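You operate a simulated robot arm through the tools that you are given. There is no shell and no other tool.

You are at the controls of a simulated robot arm. One attempt, no reset.

## Task
Charge the yellow pack in the bay at its printed current until FULL lights.
Fine: charger off before the pack moves; it ends in the metal box, lid shut. Set down upright: what you pick out. Where these are worked on the way, their far stop is far enough and under half their travel is too little: switch of the charger.

It is judged by the outcome, as a careful person would: the job done as asked, and still so three seconds after it is handed in. It fails if anything else is knocked over, pushed out of place, dropped, spilled or broken. A push-on lid holds only when it is set on centred and level and pressed home; a screw cap is set on level and turned clockwise until tight.

## Robot
A 6-joint arm with a two-finger gripper, fixed in place. Base frame: the origin is at the foot of the arm, x ahead of it, y to its left, z up. Readings come in mm, degrees, newtons and seconds.
Its first joint turns from -166.0 to 166.0 degrees. Payload 3.43 kg.
The tool frame sits at the grasp point between the pads (the TCP): z along the fingers, y along the line on which they close. The tips reach 20 mm beyond it. The gripper opens to 190 mm. The gripper's body begins 248 mm behind the TCP.
Orientation is that of the tool frame in the base frame, as [roll, pitch, yaw] about the fixed x, y, z axes, in that order (R = Rz(yaw) Ry(pitch) Rx(roll)). With the fingers straight down and closing along the base's y, the tool's x points along the base's -x, its y along +y and its z along -z.

## Interface
- The arm moves only by the tool jog_arm. Its argument "rows" is a list of rows, each a list of 7 numbers: the shift along the base's x, y, z in mm, then the turn, a rotation vector about the base's x, y, z in degrees, then the opening in per cent of the stroke, from 0 (shut) to 100 (fully open). In form: [[x, y, z, wx, wy, wz, grip], ...]. A call has 1 to 20 rows; each row is the pose to reach, as a shift and turn from the pose commanded when the call began. Each row takes 0.2 s and may step no farther than 50 mm and 8.6 degrees from the row before; otherwise, or with a gripper value out of range, the whole call is refused. Where a pose cannot be reached the arm comes as near as it can. A force on the tool above 90 N (or 10 N above the force at the start of the call, whichever is more), or a blocked arm, ends the call early, and 0.2 s more pass. Each finger travels about 45 mm/s and halts on what it meets, pressing with about 32 N; the grip force reading is that of the motor and also rises with nothing between the fingers. The clock runs only during rows and for 0.2 s after the last one: add rows that repeat a pose to give the fingers time. The reply holds the time, the measured pose of the TCP, the force on the tool along the base axes, the opening and the grip force, in the units named above and with some noise, with the torque about the TCP (base axes, N m) and any sound that the robot's microphone picked up.
- Cameras (640 x 400 px; columns grow to the right, rows downward): "scene" is fixed at [218.2, 649.5, 1493.9]; the picture's right is [-0.89, -0.45, 0.00], its down [-0.12, 0.24, -0.96] and it looks along [0.43, -0.86, -0.27] (base axes); focal length 308 px, centre (320, 200). "wrist" rides on the gripper at [70, -8, -288] in the tool frame; the picture's right is [0.12, 0.99, 0.00], its down [-0.96, 0.12, -0.25] and it looks along [-0.25, 0.03, 0.97] (tool axes); focal length 261 px, centre (320, 200). There is no depth. A picture from a camera that has moved, and an enlarged one, comes with that camera's place and axes in the base frame and with its lens.
- camera(camera): a new picture of that camera. The clock stands still meanwhile.
- slide_trunk(by): slides the trunk up (or, below 0, down) by that many mm; the arm rides with it, the base frame stays. It gives what a move gives, with no picture.
- close_up(camera, box): a new picture of the part [left, top, right, bottom] of that camera's present view, enlarged. The clock stands still meanwhile.
- close_job(): hands the job in; it is judged then, once.

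Places have to be worked out from the pictures, the camera data and where the tool is seen. Open the gripper and draw the arm clear of the work before you hand the job in, unless the task says otherwise.

The tools are called after "Request:" as name(argument=value, ...) on one line, values as JSON. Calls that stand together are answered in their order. jog_arm: Moves the arm, as the interface text tells. Its arguments: {"type":"object","properties":{"rows":{"type":"array"}},"required":["rows"]} The other tools are called the same way: slide_trunk (by) slides the trunk up or down; camera (camera) takes a picture; close_up (camera, box) takes an enlarged picture of a part of a camera's view; close_job () hands the job in.

At the start:

```text
time_s: 0.0
eef_pos: [505.3, -302.7, 1295.2]
tcp_rot: [-179.9, 0.0, -180.0]
ft_force: [-0.9, -0.2, 0.4]
wrist_torque: [0.03, 0.0, 0.01]
finger_gap: 190.1
gripper_force: 0.1
trunk travel left (down, up): [-175.0, 65.0]
```

scene: 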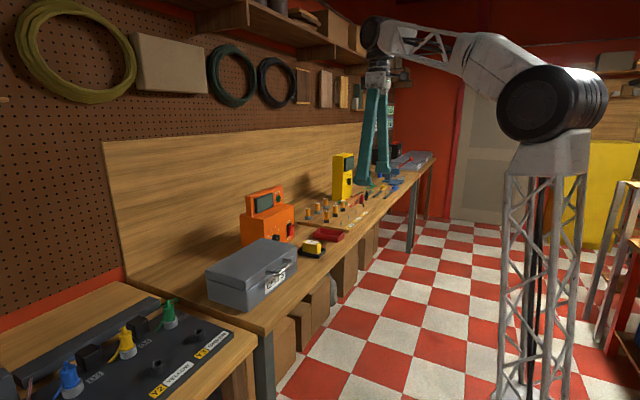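
wrist: 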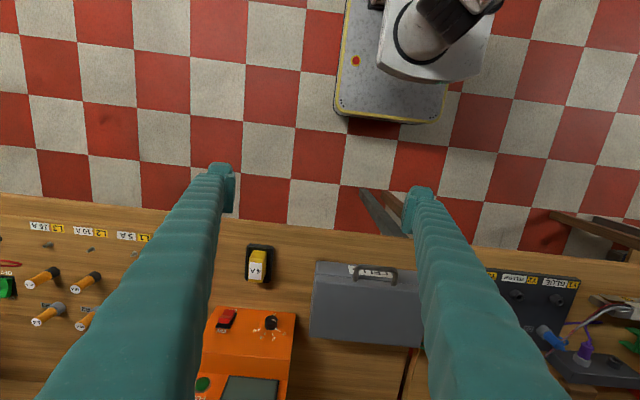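

I start by looking closer at the charger, pack, box and bench from both cameras.

Request:
close_up(camera="scene", box=[200, 170, 360, 310])

Request:
close_up(camera="scene", box=[290, 130, 450, 250])

Request:
close_up(camera="wrist", box=[190, 220, 450, 400])

Request:
close_up(camera="wrist", box=[0, 210, 220, 400])

```text
2.86 times, centred on (280, 240) of scene
camera zoom: at [218.2, 649.5, 1493.9], right [-0.89, -0.45, 0.0], down [-0.12, 0.24, -0.96], along [0.43, -0.86, -0.27], focal length 880 px, centre (434, 86)
```

zoom: 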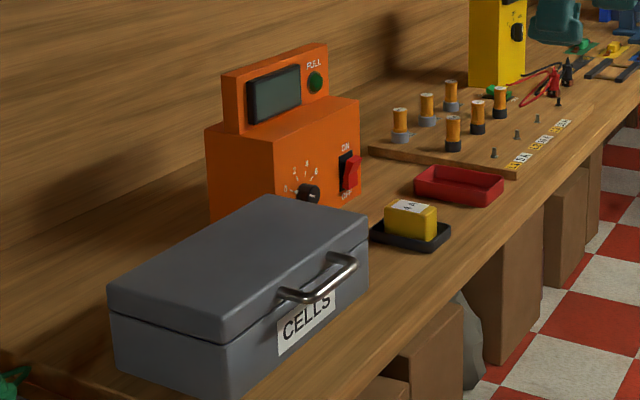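

```text
3.33 times, centred on (370, 190) of scene
camera zoom: at [218.2, 649.5, 1493.9], right [-0.89, -0.45, 0.0], down [-0.12, 0.24, -0.96], along [0.43, -0.86, -0.27], focal length 1027 px, centre (153, 233)
```

zoom: 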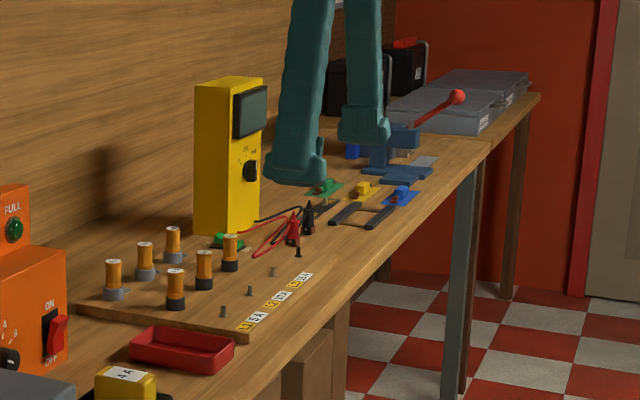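

```text
2.22 times, centred on (320, 310) of wrist
camera zoom: at [435.6, -310.9, 1583.5], right [-0.12, 0.99, 0.0], down [0.96, 0.12, 0.25], along [0.25, 0.03, -0.97], focal length 579 px, centre (320, -44)
```

zoom: 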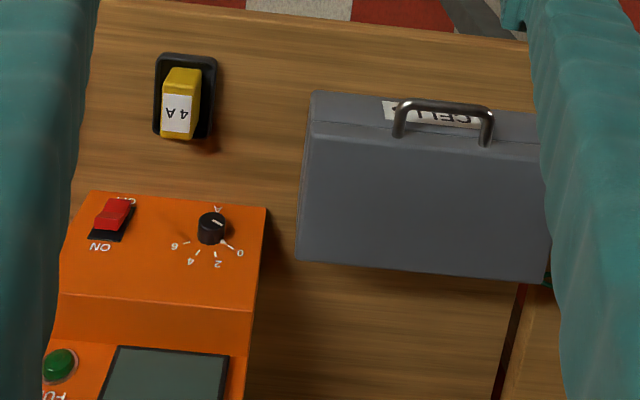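

```text
2.11 times, centred on (110, 305) of wrist
camera zoom: at [435.6, -310.9, 1583.5], right [-0.12, 0.99, 0.0], down [0.96, 0.12, 0.25], along [0.25, 0.03, -0.97], focal length 549 px, centre (762, -21)
```

zoom: 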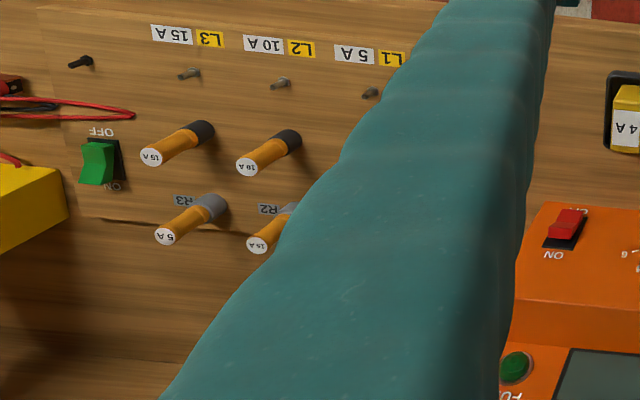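

The pack (marked 4 A) seems to sit in the black bay near (800,-433,945), the dial near (943,-380,980) and the switch near (950,-504,967). I tilt the tool forward and move it to get a good view of the charger front.

Request:
jog_arm(rows=[[20, -20, -15, 0, -7.5, 0, 100], [45, -45, -30, 0, -15, 0, 100], [70, -70, -45, 0, -22.5, 0, 100], [95, -95, -60, 0, -30, 0, 100], [110, -115, -75, 0, -37.5, 0, 100], [125, -135, -85, 0, -45, 0, 100]])

Request:
camera(camera="wrist")

Request:
camera(camera="scene")

```text
time_s: 1.4
eef_pos: [629.9, -436.8, 1210.1]
tcp_rot: [180.0, 45.1, -180.0]
ft_force: [0.6, 0.6, -0.3]
wrist_torque: [-0.07, 0.01, -0.05]
finger_gap: 190.2
gripper_force: 0.1
trunk travel left (down, up): [-175.0, 65.0]
```

```text
taken
camera wrist: at [376.7, -445.6, 1363.7], right [-0.08, 0.99, -0.09], down [0.5, 0.12, 0.86], along [0.86, 0.03, -0.51], focal length 261 px, centre (320, 200)
```

wrist: 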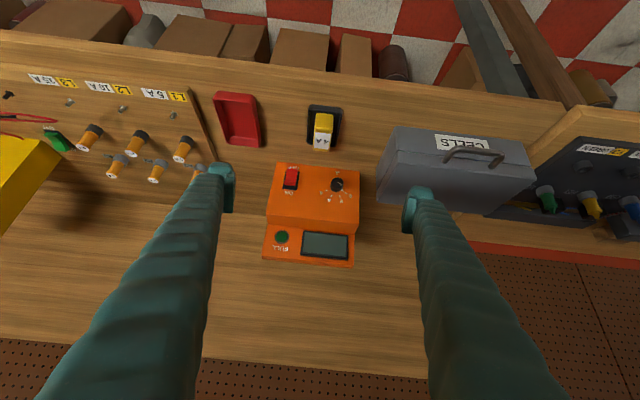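

```text
taken
```

scene: 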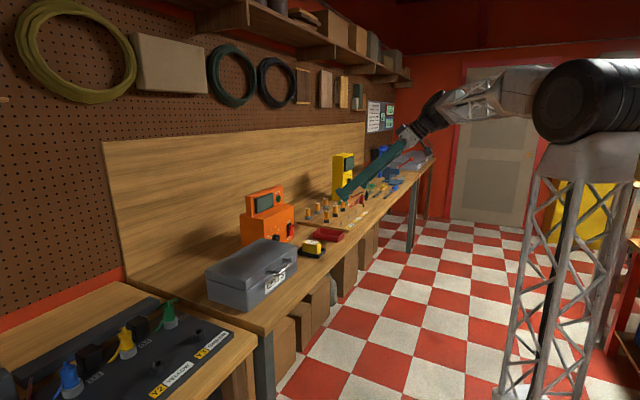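

Request:
close_up(camera="wrist", box=[250, 85, 380, 275])

Request:
close_up(camera="wrist", box=[370, 110, 540, 220])

Request:
close_up(camera="scene", box=[235, 175, 335, 265])

Request:
close_up(camera="scene", box=[195, 230, 315, 310])

```text
2.11 times, centred on (315, 180) of wrist
camera zoom: at [376.7, -445.6, 1363.7], right [-0.08, 0.99, -0.09], down [0.5, 0.12, 0.86], along [0.86, 0.03, -0.51], focal length 549 px, centre (330, 242)
```

zoom: 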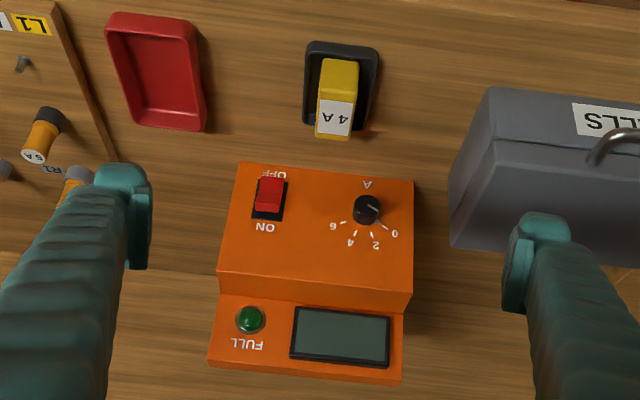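

```text
3.64 times, centred on (455, 165) of wrist
camera zoom: at [376.7, -445.6, 1363.7], right [-0.08, 0.99, -0.09], down [0.5, 0.12, 0.86], along [0.86, 0.03, -0.51], focal length 948 px, centre (-171, 327)
```

zoom: 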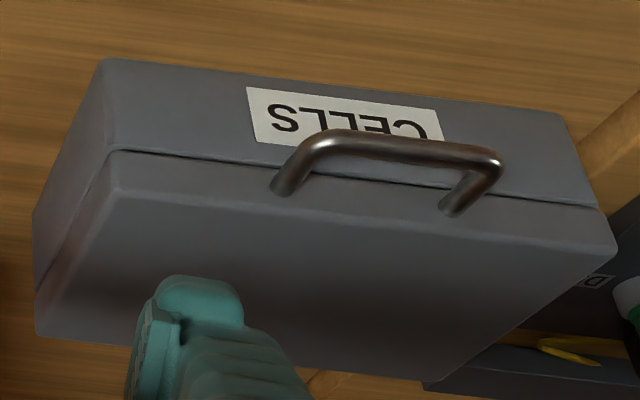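

```text
4.44 times, centred on (285, 220) of scene
camera zoom: at [218.2, 649.5, 1493.9], right [-0.89, -0.45, 0.0], down [-0.12, 0.24, -0.96], along [0.43, -0.86, -0.27], focal length 1369 px, centre (476, 111)
```

zoom: 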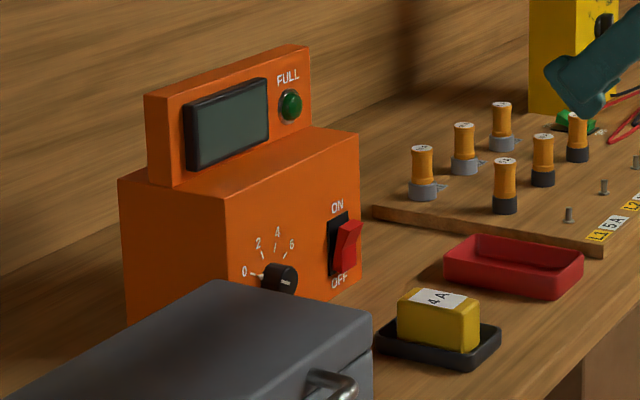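

```text
5.00 times, centred on (255, 270) of scene
camera zoom: at [218.2, 649.5, 1493.9], right [-0.89, -0.45, 0.0], down [-0.12, 0.24, -0.96], along [0.43, -0.86, -0.27], focal length 1540 px, centre (645, -150)
```

zoom: 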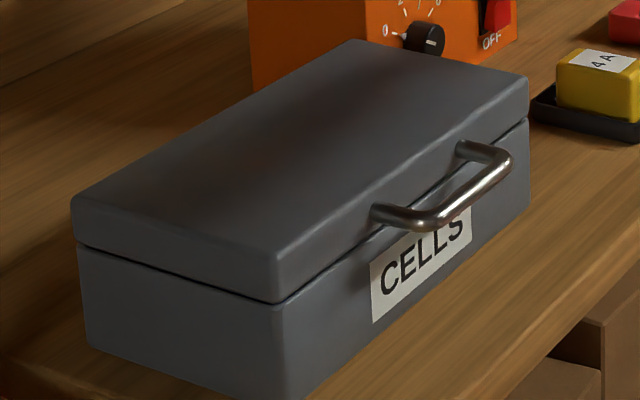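

The charger front shows the dial pointing near 0 with marks 0/2/4/6, and the rocker with ON at the top. I tilt the tool to about 20° below horizontal and come closer for a frontal view.

Request:
jog_arm(rows=[[17, 0, -32, 0, -6.25, 0, 100], [35, 0, -65, 0, -12.5, 0, 100], [52, 0, -97, 0, -18.75, 0, 100], [70, 0, -130, 0, -25, 0, 100]])

Request:
camera(camera="wrist")

Request:
close_up(camera="wrist", box=[230, 130, 390, 230])

Request:
camera(camera="scene")

```text
time_s: 2.4
eef_pos: [701.5, -437.3, 1080.2]
tcp_rot: [-179.9, 70.1, -179.8]
ft_force: [-0.5, 1.4, 0.1]
wrist_torque: [-0.09, 0.13, -0.22]
finger_gap: 190.2
gripper_force: 0.0
trunk travel left (down, up): [-175.0, 65.0]
```

```text
taken
camera wrist: at [406.7, -445.5, 1112.8], right [-0.04, 0.99, -0.11], down [0.1, 0.12, 0.99], along [0.99, 0.03, -0.1], focal length 261 px, centre (320, 200)
```

wrist: 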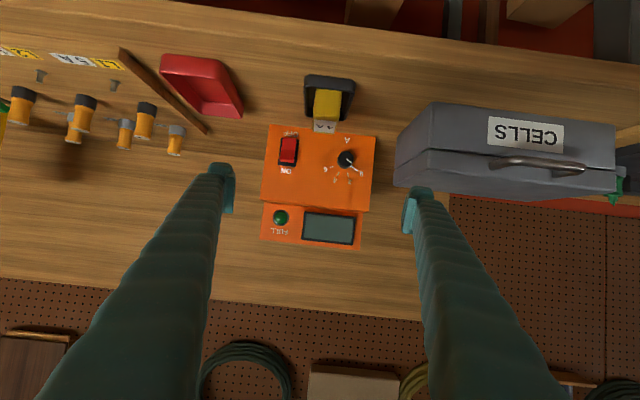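

```text
4.00 times, centred on (310, 180) of wrist
camera zoom: at [406.7, -445.5, 1112.8], right [-0.04, 0.99, -0.11], down [0.1, 0.12, 0.99], along [0.99, 0.03, -0.1], focal length 1043 px, centre (360, 280)
```

zoom: 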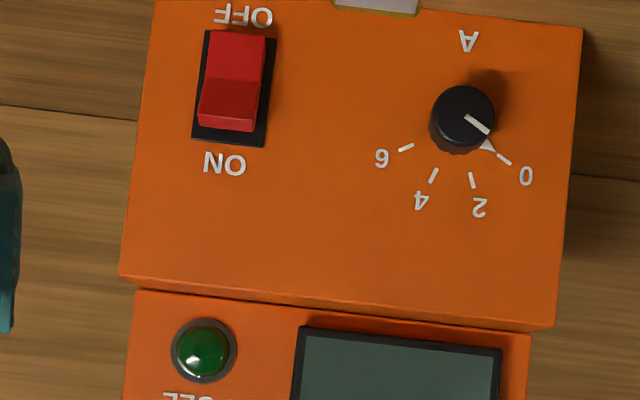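

```text
taken
```

scene: 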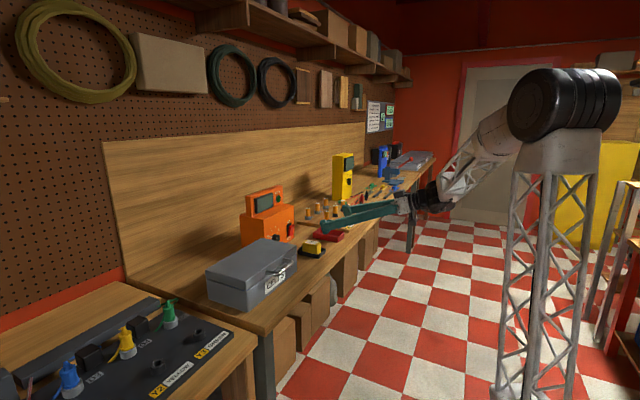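

The frontal view shows the pointer at 0, with ticks about 20° per amp, so 4 A is roughly 80° clockwise. The charger face stands near x≈974, vertical and yawed about 3°. I look closely at the fingertips and the box before approaching.

Request:
close_up(camera="wrist", box=[190, 150, 270, 220])

Request:
close_up(camera="wrist", box=[385, 90, 640, 220])

Request:
close_up(camera="scene", box=[310, 180, 410, 250])

Request:
close_up(camera="wrist", box=[290, 60, 370, 140])

```text
5.71 times, centred on (230, 185) of wrist
camera zoom: at [406.7, -445.5, 1112.8], right [-0.04, 0.99, -0.11], down [0.1, 0.12, 0.99], along [0.99, 0.03, -0.1], focal length 1489 px, centre (834, 286)
```

zoom: 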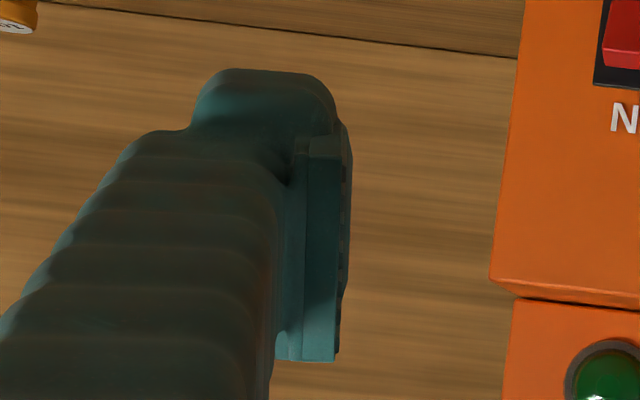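

```text
2.51 times, centred on (512, 155) of wrist
camera zoom: at [406.7, -445.5, 1112.8], right [-0.04, 0.99, -0.11], down [0.1, 0.12, 0.99], along [0.99, 0.03, -0.1], focal length 654 px, centre (-163, 313)
```

zoom: 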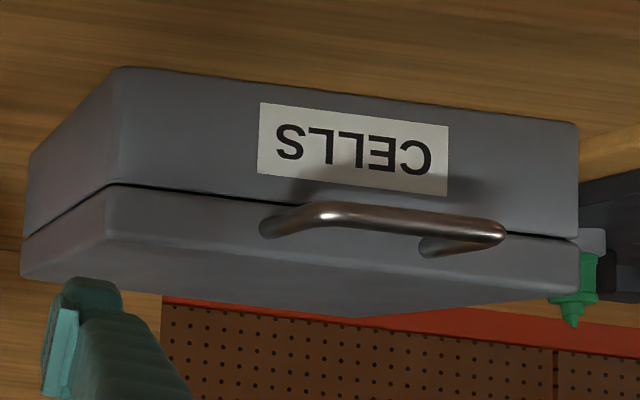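

```text
5.71 times, centred on (360, 215) of scene
camera zoom: at [218.2, 649.5, 1493.9], right [-0.89, -0.45, 0.0], down [-0.12, 0.24, -0.96], along [0.43, -0.86, -0.27], focal length 1760 px, centre (91, 114)
```

zoom: 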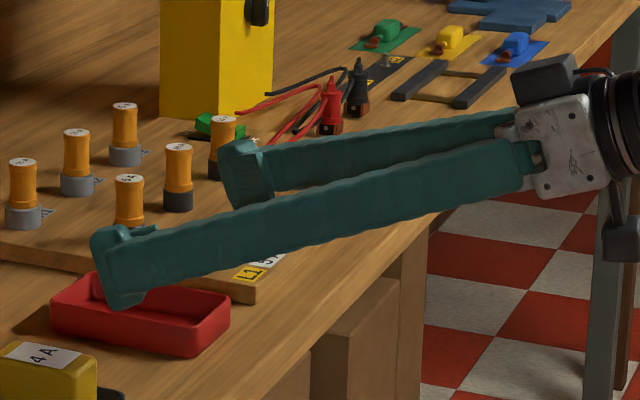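

```text
5.00 times, centred on (330, 100) of wrist
camera zoom: at [406.7, -445.5, 1112.8], right [-0.04, 0.99, -0.11], down [0.1, 0.12, 0.99], along [0.99, 0.03, -0.1], focal length 1303 px, centre (270, 700)
```

zoom: 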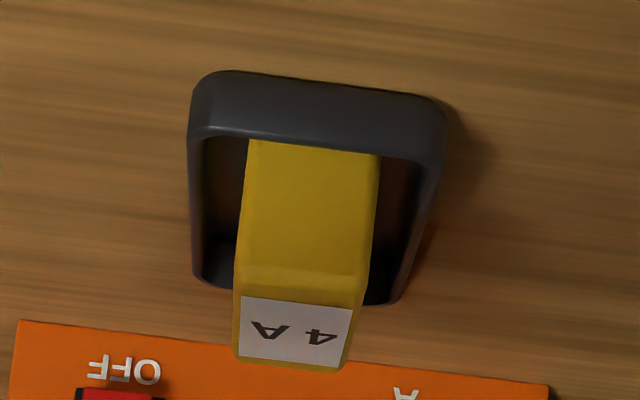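

Knob centre is judged at about (970,-382,964), pack top about z=954 at x≈775–850. I go to a pre-grasp pose in front of the knob, tool 30° below horizontal, fingers narrowing to about 70 mm.

Request:
jog_arm(rows=[[40, 12, -20, 0, 2, 0, 80], [80, 24, -40, 0, 4, 0, 70], [120, 36, -60, 0, 6, 0, 60], [150, 46, -85, 0, 8, 0, 45], [175, 55, -110, 0, 10, 0, 37], [175, 55, -110, 0, 10, 0, 37], [175, 55, -110, 0, 10, 0, 37], [175, 55, -110, 0, 10, 0, 37]])

Request:
camera(camera="wrist")

Request:
close_up(camera="wrist", box=[240, 140, 400, 240])

Request:
close_up(camera="scene", box=[240, 170, 340, 270])

```text
time_s: 4.2
eef_pos: [874.5, -381.8, 971.2]
tcp_rot: [180.0, 59.9, -180.0]
ft_force: [-0.2, -0.1, -0.9]
wrist_torque: [-0.02, -0.02, 0.01]
finger_gap: 70.4
gripper_force: 0.0
trunk travel left (down, up): [-175.0, 65.0]
```

```text
taken
camera wrist: at [591.3, -390.3, 1053.2], right [-0.06, 0.99, -0.1], down [0.27, 0.12, 0.96], along [0.96, 0.03, -0.27], focal length 261 px, centre (320, 200)
```

wrist: 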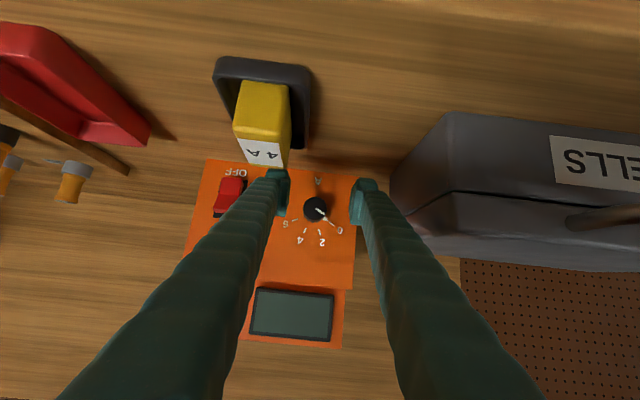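

```text
4.00 times, centred on (320, 190) of wrist
camera zoom: at [591.3, -390.3, 1053.2], right [-0.06, 0.99, -0.1], down [0.27, 0.12, 0.96], along [0.96, 0.03, -0.27], focal length 1043 px, centre (320, 240)
```

zoom: 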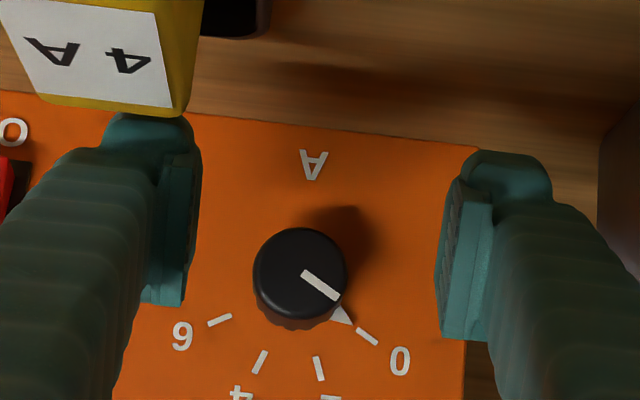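

```text
4.00 times, centred on (290, 220) of scene
camera zoom: at [218.2, 649.5, 1493.9], right [-0.89, -0.45, 0.0], down [-0.12, 0.24, -0.96], along [0.43, -0.86, -0.27], focal length 1232 px, centre (440, 120)
```

zoom: 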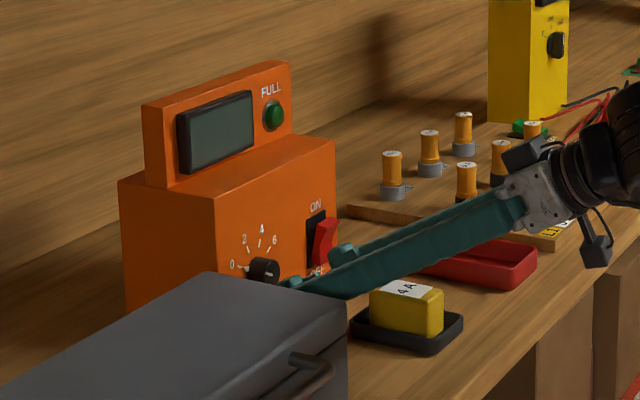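

The fingers straddle the knob well; I judge the knob axis at y≈-384.5, z≈964 and its face about 20 mm proud of the panel. I lower slightly and advance so the tips are just short of the knob's panel.

Request:
jog_arm(rows=[[10, -2, -6, 0, 0, 0, 37], [30, -2, -6, 0, 0, 0, 37], [50, -2, -6, 0, 0, 0, 37], [56, -2, -6, 0, 0, 0, 37]])

Request:
close_up(camera="wrist", box=[240, 140, 400, 240])

Request:
close_up(camera="scene", box=[250, 200, 320, 260])

```text
time_s: 5.2
eef_pos: [929.9, -384.7, 962.4]
tcp_rot: [-179.9, 60.0, -179.9]
ft_force: [-0.1, 0.2, -0.2]
wrist_torque: [-0.03, -0.01, 0.0]
finger_gap: 70.2
gripper_force: 0.1
trunk travel left (down, up): [-175.0, 65.0]
```

```text
4.00 times, centred on (320, 190) of wrist
camera zoom: at [647.4, -393.6, 1046.4], right [-0.06, 0.99, -0.1], down [0.27, 0.12, 0.96], along [0.96, 0.03, -0.27], focal length 1043 px, centre (320, 240)
```

zoom: 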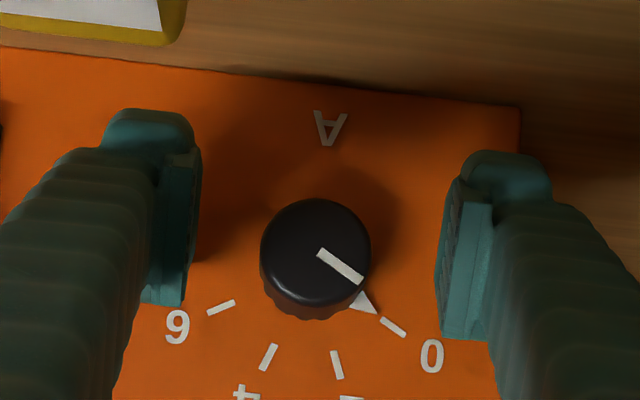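

```text
6.67 times, centred on (285, 230) of scene
camera zoom: at [218.2, 649.5, 1493.9], right [-0.89, -0.45, 0.0], down [-0.12, 0.24, -0.96], along [0.43, -0.86, -0.27], focal length 2054 px, centre (553, 0)
```

zoom: 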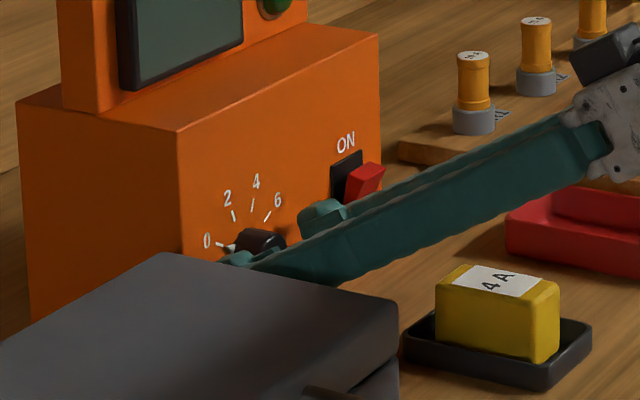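

The knob is centred between the pads to under 1 mm. I creep forward 8 mm in small rows and check the force.

Request:
jog_arm(rows=[[3, 0, 0, 0, 0, 0, 37], [6, 0, 0, 0, 0, 0, 37], [8, 0, 1, 0, 0, 0, 37]])

Request:
close_up(camera="wrist", box=[240, 140, 400, 240])

Request:
close_up(camera="scene", box=[260, 215, 310, 250])

```text
time_s: 6.0
eef_pos: [939.8, -385.2, 965.7]
tcp_rot: [-180.0, 60.0, 180.0]
ft_force: [-0.9, -0.6, 0.5]
wrist_torque: [0.01, 0.02, -0.02]
finger_gap: 70.3
gripper_force: 0.1
trunk travel left (down, up): [-175.0, 65.0]
```

```text
4.00 times, centred on (320, 190) of wrist
camera zoom: at [656.0, -393.3, 1048.3], right [-0.06, 0.99, -0.1], down [0.27, 0.12, 0.96], along [0.96, 0.03, -0.27], focal length 1043 px, centre (320, 240)
```

zoom: 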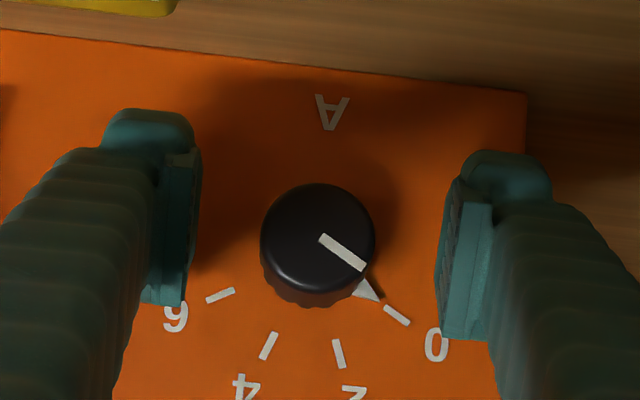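

```text
11.43 times, centred on (285, 232) of scene
camera zoom: at [218.2, 649.5, 1493.9], right [-0.89, -0.45, 0.0], down [-0.12, 0.24, -0.96], along [0.43, -0.86, -0.27], focal length 3521 px, centre (720, -171)
```

zoom: 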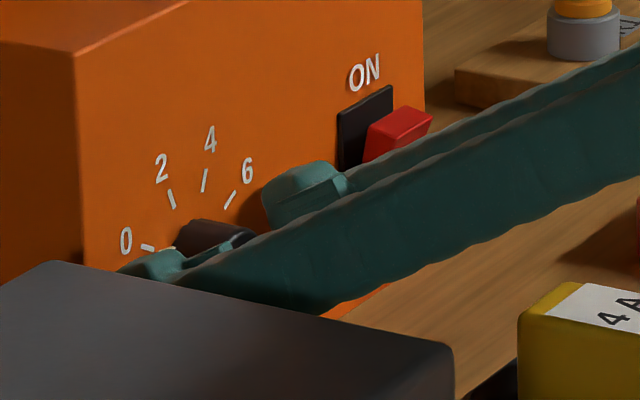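

No contact force yet and the pads overlap the knob's side. I now close on the knob, holding the pose.

Request:
jog_arm(rows=[[0, 0, 0, 0, 0, 0, 22], [0, 0, 0, 0, 0, 0, 16], [0, 0, 0, 0, 0, 0, 12], [0, 0, 0, 0, 0, 0, 10], [0, 0, 0, 0, 0, 0, 10]])

Request:
close_up(camera="wrist", box=[240, 140, 400, 240])

Request:
close_up(camera="scene", box=[260, 215, 310, 250])

```text
time_s: 7.2
eef_pos: [939.0, -385.5, 966.1]
tcp_rot: [-180.0, 59.9, 180.0]
ft_force: [1.4, -2.2, 0.5]
wrist_torque: [-0.03, 0.0, 0.05]
finger_gap: 32.7
gripper_force: 45.2
trunk travel left (down, up): [-175.0, 65.0]
```

```text
4.00 times, centred on (320, 190) of wrist
camera zoom: at [655.9, -393.4, 1048.2], right [-0.06, 0.99, -0.1], down [0.27, 0.12, 0.96], along [0.96, 0.03, -0.27], focal length 1043 px, centre (320, 240)
```

zoom: 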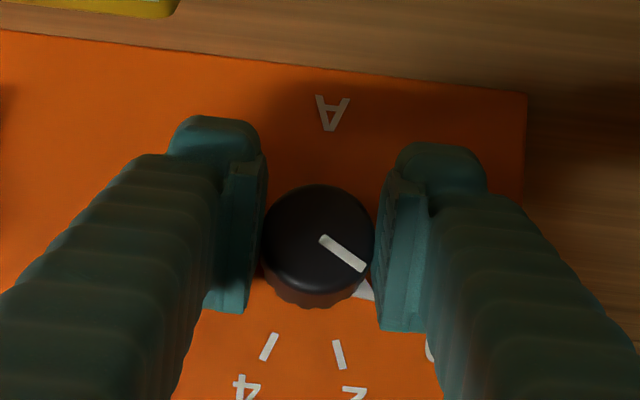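

```text
11.43 times, centred on (285, 232) of scene
camera zoom: at [218.2, 649.5, 1493.9], right [-0.89, -0.45, 0.0], down [-0.12, 0.24, -0.96], along [0.43, -0.86, -0.27], focal length 3521 px, centre (720, -171)
```

zoom: 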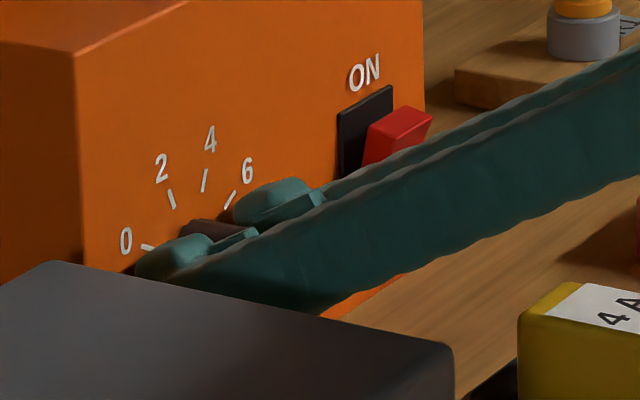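

The knob is gripped (gap 32.7 mm). I turn 24° clockwise about the knob axis and check how the pointer follows.

Request:
jog_arm(rows=[[0, 0, 0, 6, 0.3, 0, 10], [0, 0, 0, 12, 0.6, 0, 10], [0, 0, 0, 18, 0.9, 0, 10], [0, 0, 0, 24, 1.2, 0, 10]])

Request:
close_up(camera="wrist", box=[240, 140, 400, 240])

Request:
close_up(camera="scene", box=[240, 180, 340, 260])

```text
time_s: 8.2
eef_pos: [939.8, -385.5, 966.0]
tcp_rot: [139.3, 51.2, 145.9]
ft_force: [3.2, -2.9, 2.5]
wrist_torque: [-0.01, 0.4, -0.03]
finger_gap: 32.8
gripper_force: 45.5
trunk travel left (down, up): [-175.0, 65.0]
```

```text
4.00 times, centred on (320, 190) of wrist
camera zoom: at [657.5, -427.7, 1043.5], right [-0.06, 0.95, 0.31], down [0.29, -0.28, 0.91], along [0.96, 0.14, -0.26], focal length 1043 px, centre (320, 240)
```

zoom: 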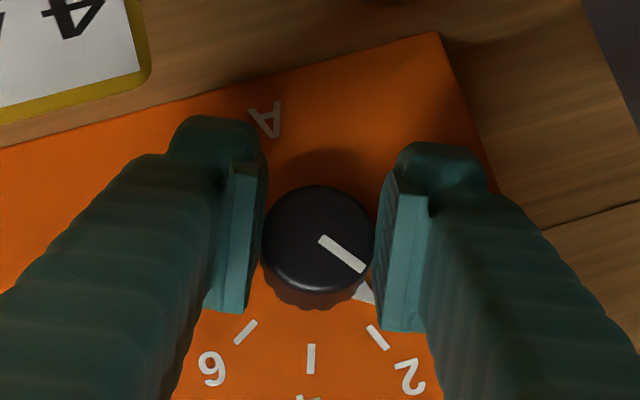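

```text
5.00 times, centred on (290, 220) of scene
camera zoom: at [218.2, 649.5, 1493.9], right [-0.89, -0.45, 0.0], down [-0.12, 0.24, -0.96], along [0.43, -0.86, -0.27], focal length 1540 px, centre (470, 100)
```

zoom: 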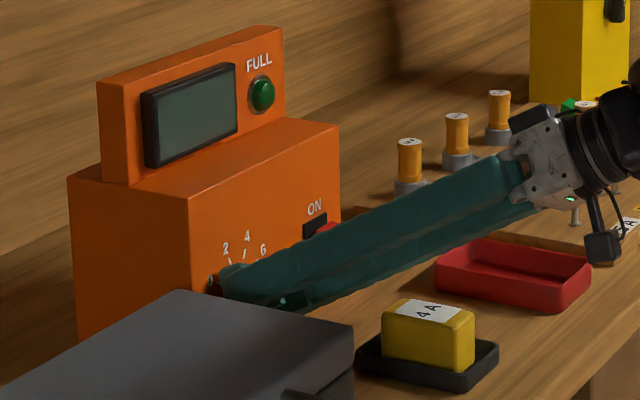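

The knob follows without slipping; pointer is at about 1.2 A. I turn another 18°, then I'll regrip for the rest.

Request:
jog_arm(rows=[[0, 0, 0, 6, 0.3, 0, 10], [0, 0, 0, 12, 0.6, 0, 10], [0, 0, 0, 18, 0.9, 0, 10]])

Request:
close_up(camera="wrist", box=[240, 140, 400, 240])

Request:
camera(camera="scene")

```text
time_s: 9.0
eef_pos: [940.0, -385.4, 965.5]
tcp_rot: [120.8, 38.6, 132.7]
ft_force: [3.7, -3.6, 1.7]
wrist_torque: [-0.05, -0.03, 0.05]
finger_gap: 32.3
gripper_force: 45.1
trunk travel left (down, up): [-175.0, 65.0]
```

```text
4.00 times, centred on (320, 190) of wrist
camera zoom: at [658.5, -450.6, 1030.9], right [-0.05, 0.81, 0.59], down [0.3, -0.55, 0.78], along [0.95, 0.22, -0.21], focal length 1043 px, centre (320, 240)
```

zoom: 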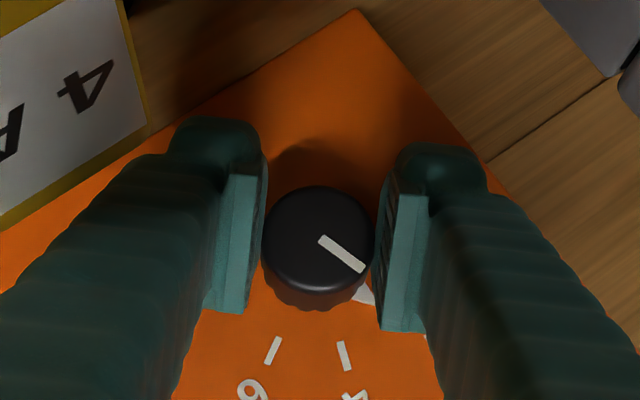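

```text
taken
```

scene: 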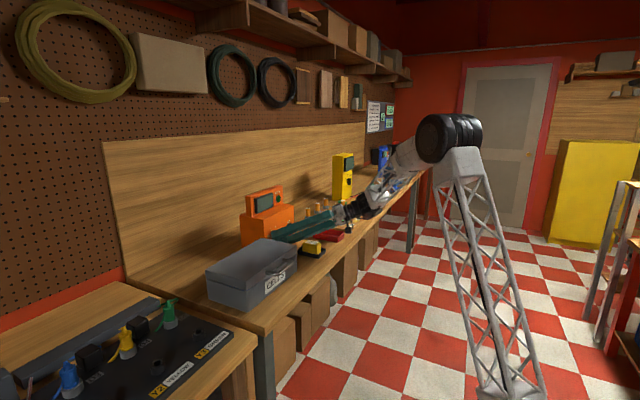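

Pointer is now at about 2 A. I loosen the fingers a little (gap ≈ 43 mm), roll the tool back 42° around the round knob without moving away, and look.

Request:
jog_arm(rows=[[0, 0, 0, 0, 0, 0, 22.5], [0, 0, 0, 0, 0, 0, 22.5], [0, 0, 0, -6, -0.3, 0, 22.5], [0, 0, 0, -12, -0.6, 0, 22.5], [0, 0, 0, -18, -0.9, 0, 22.5], [0, 0, 0, -24, -1.2, 0, 22.5], [0, 0, 0, -30, -1.5, 0, 22.5], [0, 0, 0, -36, -1.8, 0, 22.5], [0, 0, 0, -42, -2.1, 0, 22.5]])

Request:
close_up(camera="wrist", box=[240, 140, 400, 240])

Request:
close_up(camera="scene", box=[240, 180, 340, 260])

```text
time_s: 11.0
eef_pos: [940.4, -384.8, 964.6]
tcp_rot: [-179.9, 59.9, 180.0]
ft_force: [-0.3, 0.1, 0.7]
wrist_torque: [0.02, -0.02, 0.06]
finger_gap: 42.8
gripper_force: 0.0
trunk travel left (down, up): [-175.0, 65.0]
```

```text
4.00 times, centred on (320, 190) of wrist
camera zoom: at [655.6, -393.5, 1048.4], right [-0.06, 0.99, -0.1], down [0.27, 0.12, 0.96], along [0.96, 0.03, -0.27], focal length 1043 px, centre (320, 240)
```

zoom: 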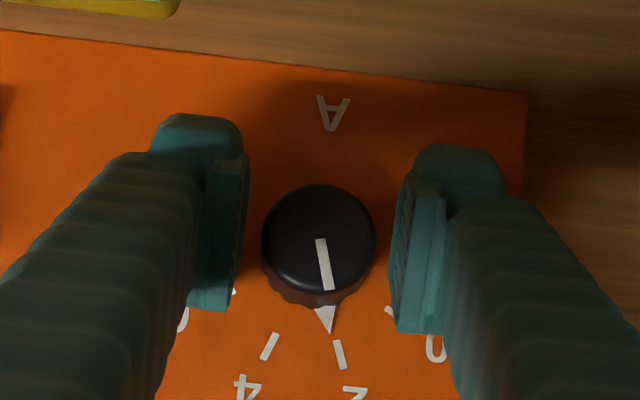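

```text
5.00 times, centred on (290, 220) of scene
camera zoom: at [218.2, 649.5, 1493.9], right [-0.89, -0.45, 0.0], down [-0.12, 0.24, -0.96], along [0.43, -0.86, -0.27], focal length 1540 px, centre (470, 100)
```

zoom: 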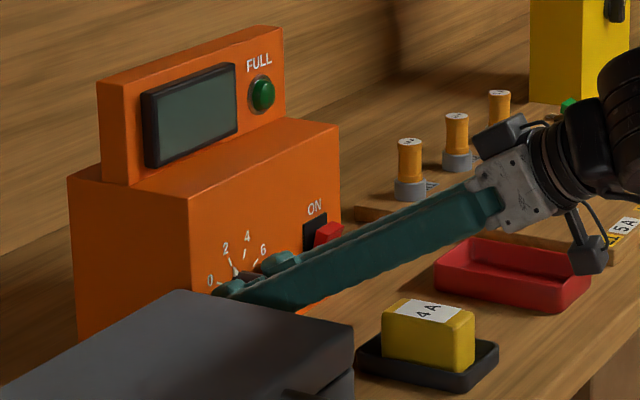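

The knob stayed at ≈2.1 A and the tool is back at zero roll. I regrip and turn another 38° to bring the pointer to 4 A.

Request:
jog_arm(rows=[[0, 0, 0, 0, 0, 0, 12], [0, 0, 0, 0, 0, 0, 10], [0, 0, 0, 0, 0, 0, 10], [0, 0, 0, 6, 0.3, 0, 10], [0, 0, 0, 12, 0.6, 0, 10], [0, 0, 0, 18, 0.9, 0, 10], [0, 0, 0, 24, 1.2, 0, 10], [0, 0, 0, 30, 1.5, 0, 10], [0, 0, 0, 36, 1.8, 0, 10], [0, 0, 0, 38.5, 1.9, 0, 10], [0, 0, 0, 38.5, 1.9, 0, 10]])

Request:
close_up(camera="wrist", box=[240, 140, 400, 240])

```text
time_s: 13.4
eef_pos: [940.0, -385.0, 965.4]
tcp_rot: [123.7, 41.3, 134.6]
ft_force: [-3.0, -6.1, 1.6]
wrist_torque: [-0.02, 0.04, 0.08]
finger_gap: 32.5
gripper_force: 45.5
trunk travel left (down, up): [-175.0, 65.0]
```

```text
4.00 times, centred on (320, 190) of wrist
camera zoom: at [658.2, -446.3, 1033.9], right [-0.05, 0.84, 0.54], down [0.3, -0.5, 0.81], along [0.95, 0.2, -0.22], focal length 1043 px, centre (320, 240)
```

zoom: 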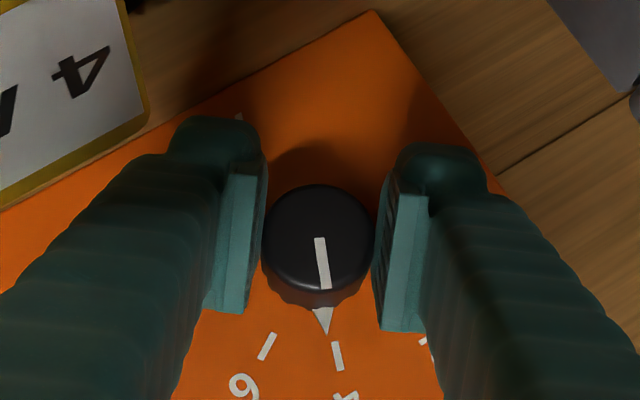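

The pointer is very near the 4 tick, maybe slightly past it. I take tighter close-ups before letting go.

Request:
close_up(camera="wrist", box=[290, 180, 350, 240])

Request:
close_up(camera="scene", box=[265, 215, 300, 245])

```text
6.67 times, centred on (320, 210) of wrist
camera zoom: at [658.2, -446.3, 1033.9], right [-0.05, 0.84, 0.54], down [0.3, -0.5, 0.81], along [0.95, 0.2, -0.22], focal length 1738 px, centre (320, 133)
```

zoom: 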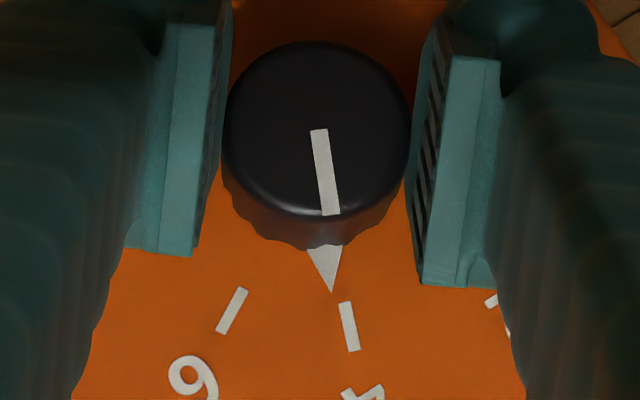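

```text
13.33 times, centred on (282, 230) of scene
camera zoom: at [218.2, 649.5, 1493.9], right [-0.89, -0.45, 0.0], down [-0.12, 0.24, -0.96], along [0.43, -0.86, -0.27], focal length 4107 px, centre (820, -200)
```

zoom: 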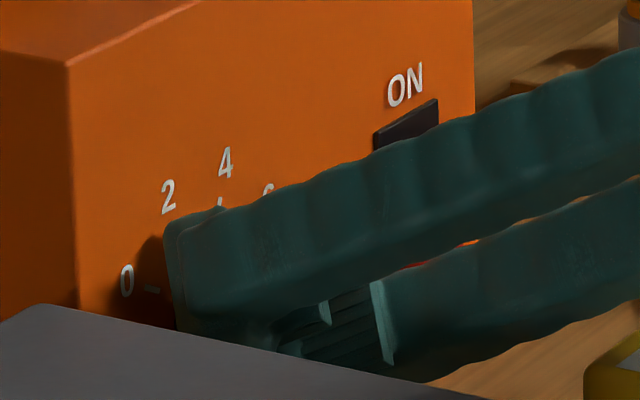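

The pointer reads about 4.2 A (≈4° past the tick). I turn back 4° while still gripping.

Request:
jog_arm(rows=[[0, 0, 0, -2, -0.1, 0, 10], [0, 0, 0, -4, -0.2, 0, 10], [0, 0, 0, -4, -0.2, 0, 10]])

Request:
close_up(camera="wrist", box=[290, 180, 350, 240])

```text
time_s: 14.2
eef_pos: [939.3, -386.3, 964.7]
tcp_rot: [127.7, 44.3, 137.0]
ft_force: [-7.9, -7.1, 0.0]
wrist_torque: [-0.01, -0.13, 0.02]
finger_gap: 32.4
gripper_force: 45.6
trunk travel left (down, up): [-175.0, 65.0]
```

```text
6.67 times, centred on (320, 210) of wrist
camera zoom: at [658.1, -441.5, 1037.1], right [-0.05, 0.88, 0.48], down [0.29, -0.44, 0.85], along [0.95, 0.19, -0.23], focal length 1738 px, centre (320, 133)
```

zoom: 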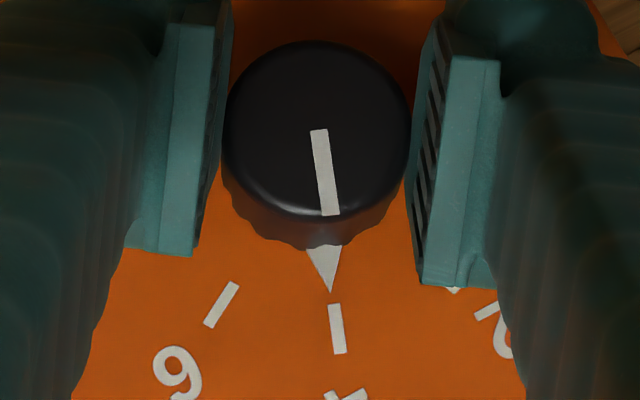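

The pointer now lines up with the 4 tick. I open slightly, roll back in place, then draw back along the tool axis and check the dial.

Request:
jog_arm(rows=[[0, 0, 0, 0, 0, 0, 22.5], [0, 0, 0, 0, 0, 0, 22.5], [0, 0, 0, -6, -0.3, 0, 22.5], [0, 0, 0, -12, -0.6, 0, 22.5], [0, 0, 0, -18, -0.9, 0, 22.5], [0, 0, 0, -24, -1.2, 0, 22.5], [0, 0, 0, -30, -1.5, 0, 22.5], [0, 0, 0, -34.5, -1.7, 0, 22.5], [-26, 0, 15, -34.5, -1.7, 0, 22.5], [-60, 0, 35, -34.5, -1.7, 0, 22.5]])

Request:
close_up(camera="wrist", box=[240, 130, 400, 230])

Request:
close_up(camera="scene", box=[260, 200, 320, 260])

```text
time_s: 16.4
eef_pos: [880.7, -384.7, 999.4]
tcp_rot: [179.9, 59.9, 180.0]
ft_force: [0.5, 0.2, -0.2]
wrist_torque: [0.02, -0.12, 0.04]
finger_gap: 42.5
gripper_force: 0.0
trunk travel left (down, up): [-175.0, 65.0]
```

```text
4.00 times, centred on (320, 180) of wrist
camera zoom: at [596.2, -393.2, 1083.0], right [-0.06, 0.99, -0.1], down [0.27, 0.12, 0.96], along [0.96, 0.03, -0.27], focal length 1043 px, centre (320, 280)
```

zoom: 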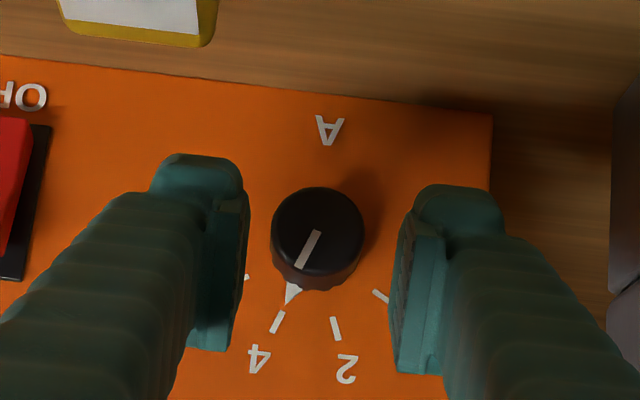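

```text
6.67 times, centred on (290, 230) of scene
camera zoom: at [218.2, 649.5, 1493.9], right [-0.89, -0.45, 0.0], down [-0.12, 0.24, -0.96], along [0.43, -0.86, -0.27], focal length 2054 px, centre (520, 0)
```

zoom: 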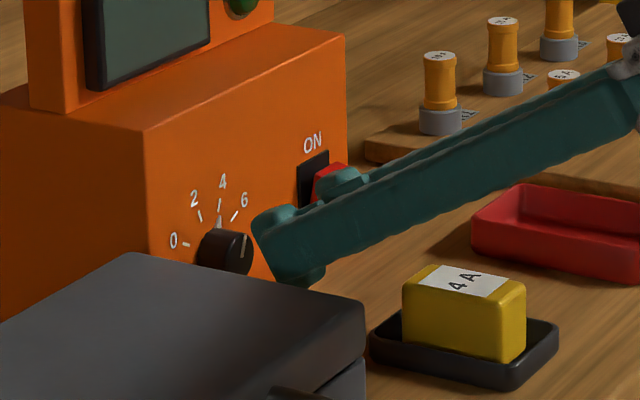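

The dial reads 4 A. Next the switch: I shift sideways to about y=-511 with fingers wider to get a clear view of the rocker.

Request:
jog_arm(rows=[[-10, -40, 10, 0, 0, 0, 35], [-10, -80, 10, 0, 0, 0, 50], [-10, -126, 10, 0, 0, 0, 60], [-10, -126, 10, 0, 0, 0, 60], [-10, -126, 10, 0, 0, 0, 60]])

Request:
camera(camera="wrist")

Request:
close_up(camera="wrist", box=[260, 130, 380, 230])

Request:
close_up(camera="scene", box=[260, 200, 320, 260])

```text
time_s: 17.6
eef_pos: [870.1, -509.2, 1008.4]
tcp_rot: [180.0, 60.0, 180.0]
ft_force: [0.2, -0.4, 0.0]
wrist_torque: [0.01, 0.01, 0.0]
finger_gap: 113.7
gripper_force: 0.0
trunk travel left (down, up): [-175.0, 65.0]
```

```text
taken
camera wrist: at [586.0, -518.0, 1092.5], right [-0.06, 0.99, -0.1], down [0.27, 0.12, 0.96], along [0.96, 0.03, -0.27], focal length 261 px, centre (320, 200)
```

wrist: 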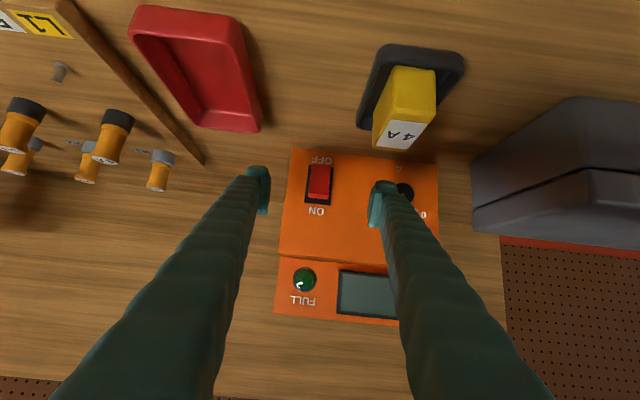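

```text
4.00 times, centred on (320, 180) of wrist
camera zoom: at [586.0, -518.0, 1092.5], right [-0.06, 0.99, -0.1], down [0.27, 0.12, 0.96], along [0.96, 0.03, -0.27], focal length 1043 px, centre (320, 280)
```

zoom: 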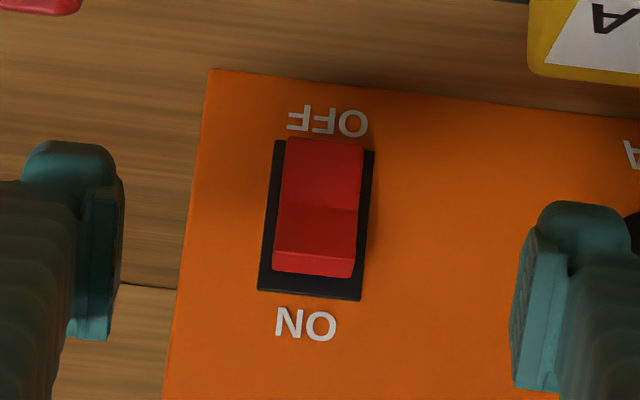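

```text
6.67 times, centred on (290, 230) of scene
camera zoom: at [218.2, 649.5, 1493.9], right [-0.89, -0.45, 0.0], down [-0.12, 0.24, -0.96], along [0.43, -0.86, -0.27], focal length 2054 px, centre (520, 0)
```

zoom: 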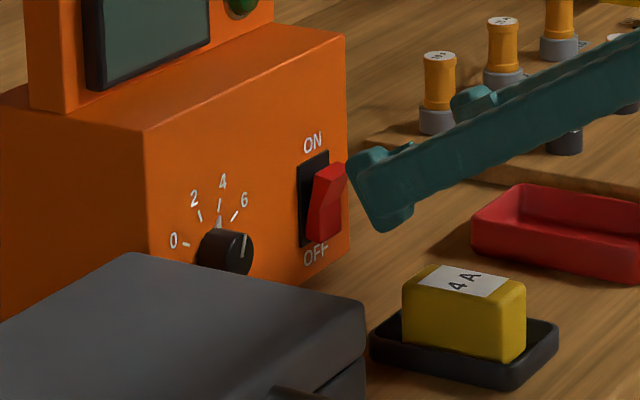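

The rocker is centred near y=-509.5, bezel z≈926–989, with its ON (upper) end sticking out. I close the fingers and advance so the tips' upper edge is in front of the ON end at z≈978, stopping short of it.

Request:
jog_arm(rows=[[0, 0, 0, 0, 0, 0, 30], [0, 0, 0, 0, 0, 0, 0], [0, 0, 0, 0, 0, 0, 0], [0, 0, 0, 0, 0, 0, 0], [15, 0, -20, 0, 0, 0, 0], [35, 0.5, -38.5, 0, 0, 0, 0], [50, 0.5, -38.5, 0, 0, 0, 0]])

Request:
close_up(camera="wrist", box=[260, 130, 380, 230])

Request:
close_up(camera="scene", box=[260, 200, 320, 260])

```text
time_s: 19.2
eef_pos: [920.2, -510.3, 973.0]
tcp_rot: [179.9, 60.0, 180.0]
ft_force: [-0.6, 1.1, 0.5]
wrist_torque: [-0.04, 0.0, -0.02]
finger_gap: 0.0
gripper_force: 24.4
trunk travel left (down, up): [-175.0, 65.0]
```

```text
4.00 times, centred on (320, 180) of wrist
camera zoom: at [635.4, -518.4, 1056.0], right [-0.06, 0.99, -0.1], down [0.27, 0.11, 0.96], along [0.96, 0.03, -0.27], focal length 1043 px, centre (320, 280)
```

zoom: 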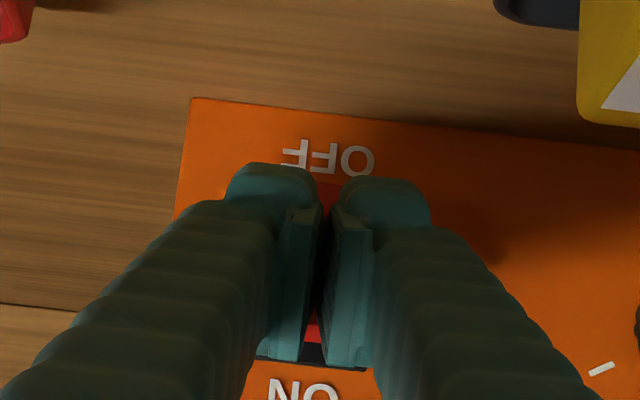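

```text
6.67 times, centred on (290, 230) of scene
camera zoom: at [218.2, 649.5, 1493.9], right [-0.89, -0.45, 0.0], down [-0.12, 0.24, -0.96], along [0.43, -0.86, -0.27], focal length 2054 px, centre (520, 0)
```

zoom: 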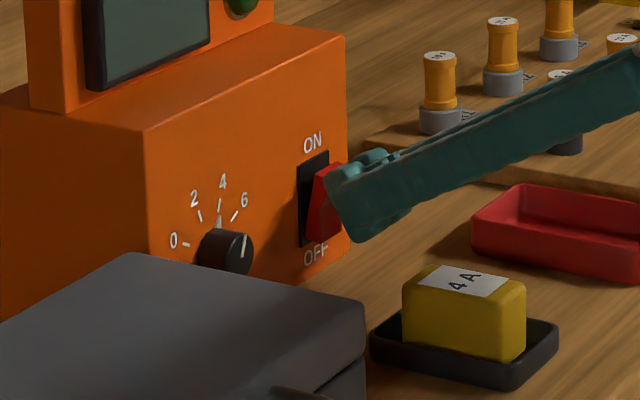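

The tips are just in front of the rocker's ON end. I advance in small steps, watching the force.

Request:
jog_arm(rows=[[4, 0, 0, 0, 0, 0, 0], [8, 0, 0, 0, 0, 0, 0]])

Request:
close_up(camera="scene", box=[280, 205, 320, 245])

```text
time_s: 19.8
eef_pos: [927.4, -510.9, 973.2]
tcp_rot: [180.0, 60.0, 179.9]
ft_force: [-0.1, -0.3, 0.1]
wrist_torque: [-0.01, 0.04, 0.0]
finger_gap: 0.0
gripper_force: 34.1
trunk travel left (down, up): [-175.0, 65.0]
```

```text
10.00 times, centred on (300, 225) of scene
camera zoom: at [218.2, 649.5, 1493.9], right [-0.89, -0.45, 0.0], down [-0.12, 0.24, -0.96], along [0.43, -0.86, -0.27], focal length 3080 px, centre (520, -50)
```

zoom: 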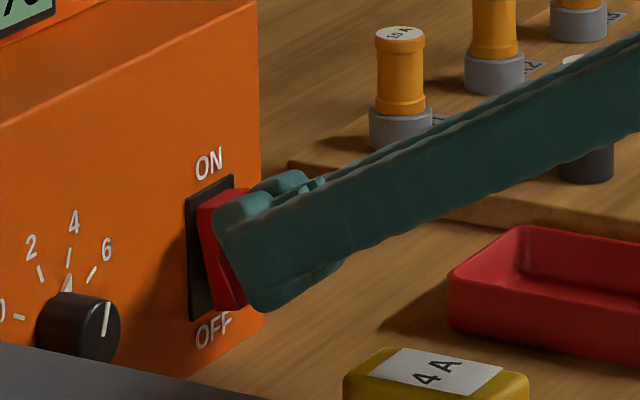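

The display seems lit now. I look at the whole charger.

Request:
close_up(camera="scene", box=[235, 175, 315, 255])

Request:
camera(camera="wrist")

```text
5.00 times, centred on (275, 215) of scene
camera zoom: at [218.2, 649.5, 1493.9], right [-0.89, -0.45, 0.0], down [-0.12, 0.24, -0.96], along [0.43, -0.86, -0.27], focal length 1540 px, centre (545, 125)
```

zoom: 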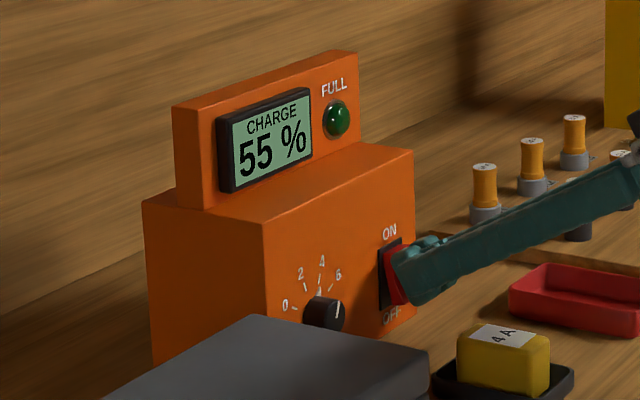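

```text
taken
camera wrist: at [643.4, -518.7, 1055.6], right [-0.06, 0.99, -0.1], down [0.27, 0.12, 0.96], along [0.96, 0.03, -0.27], focal length 261 px, centre (320, 200)
```

wrist: 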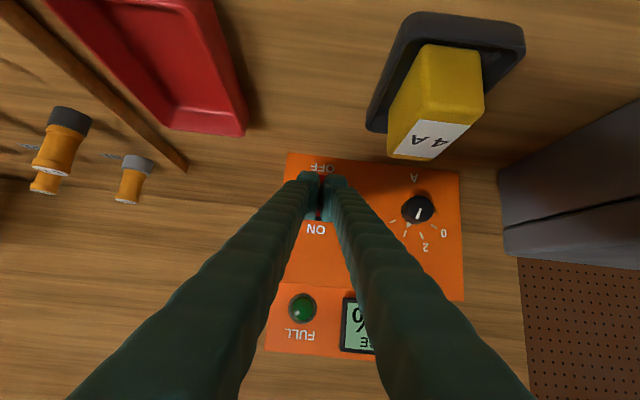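

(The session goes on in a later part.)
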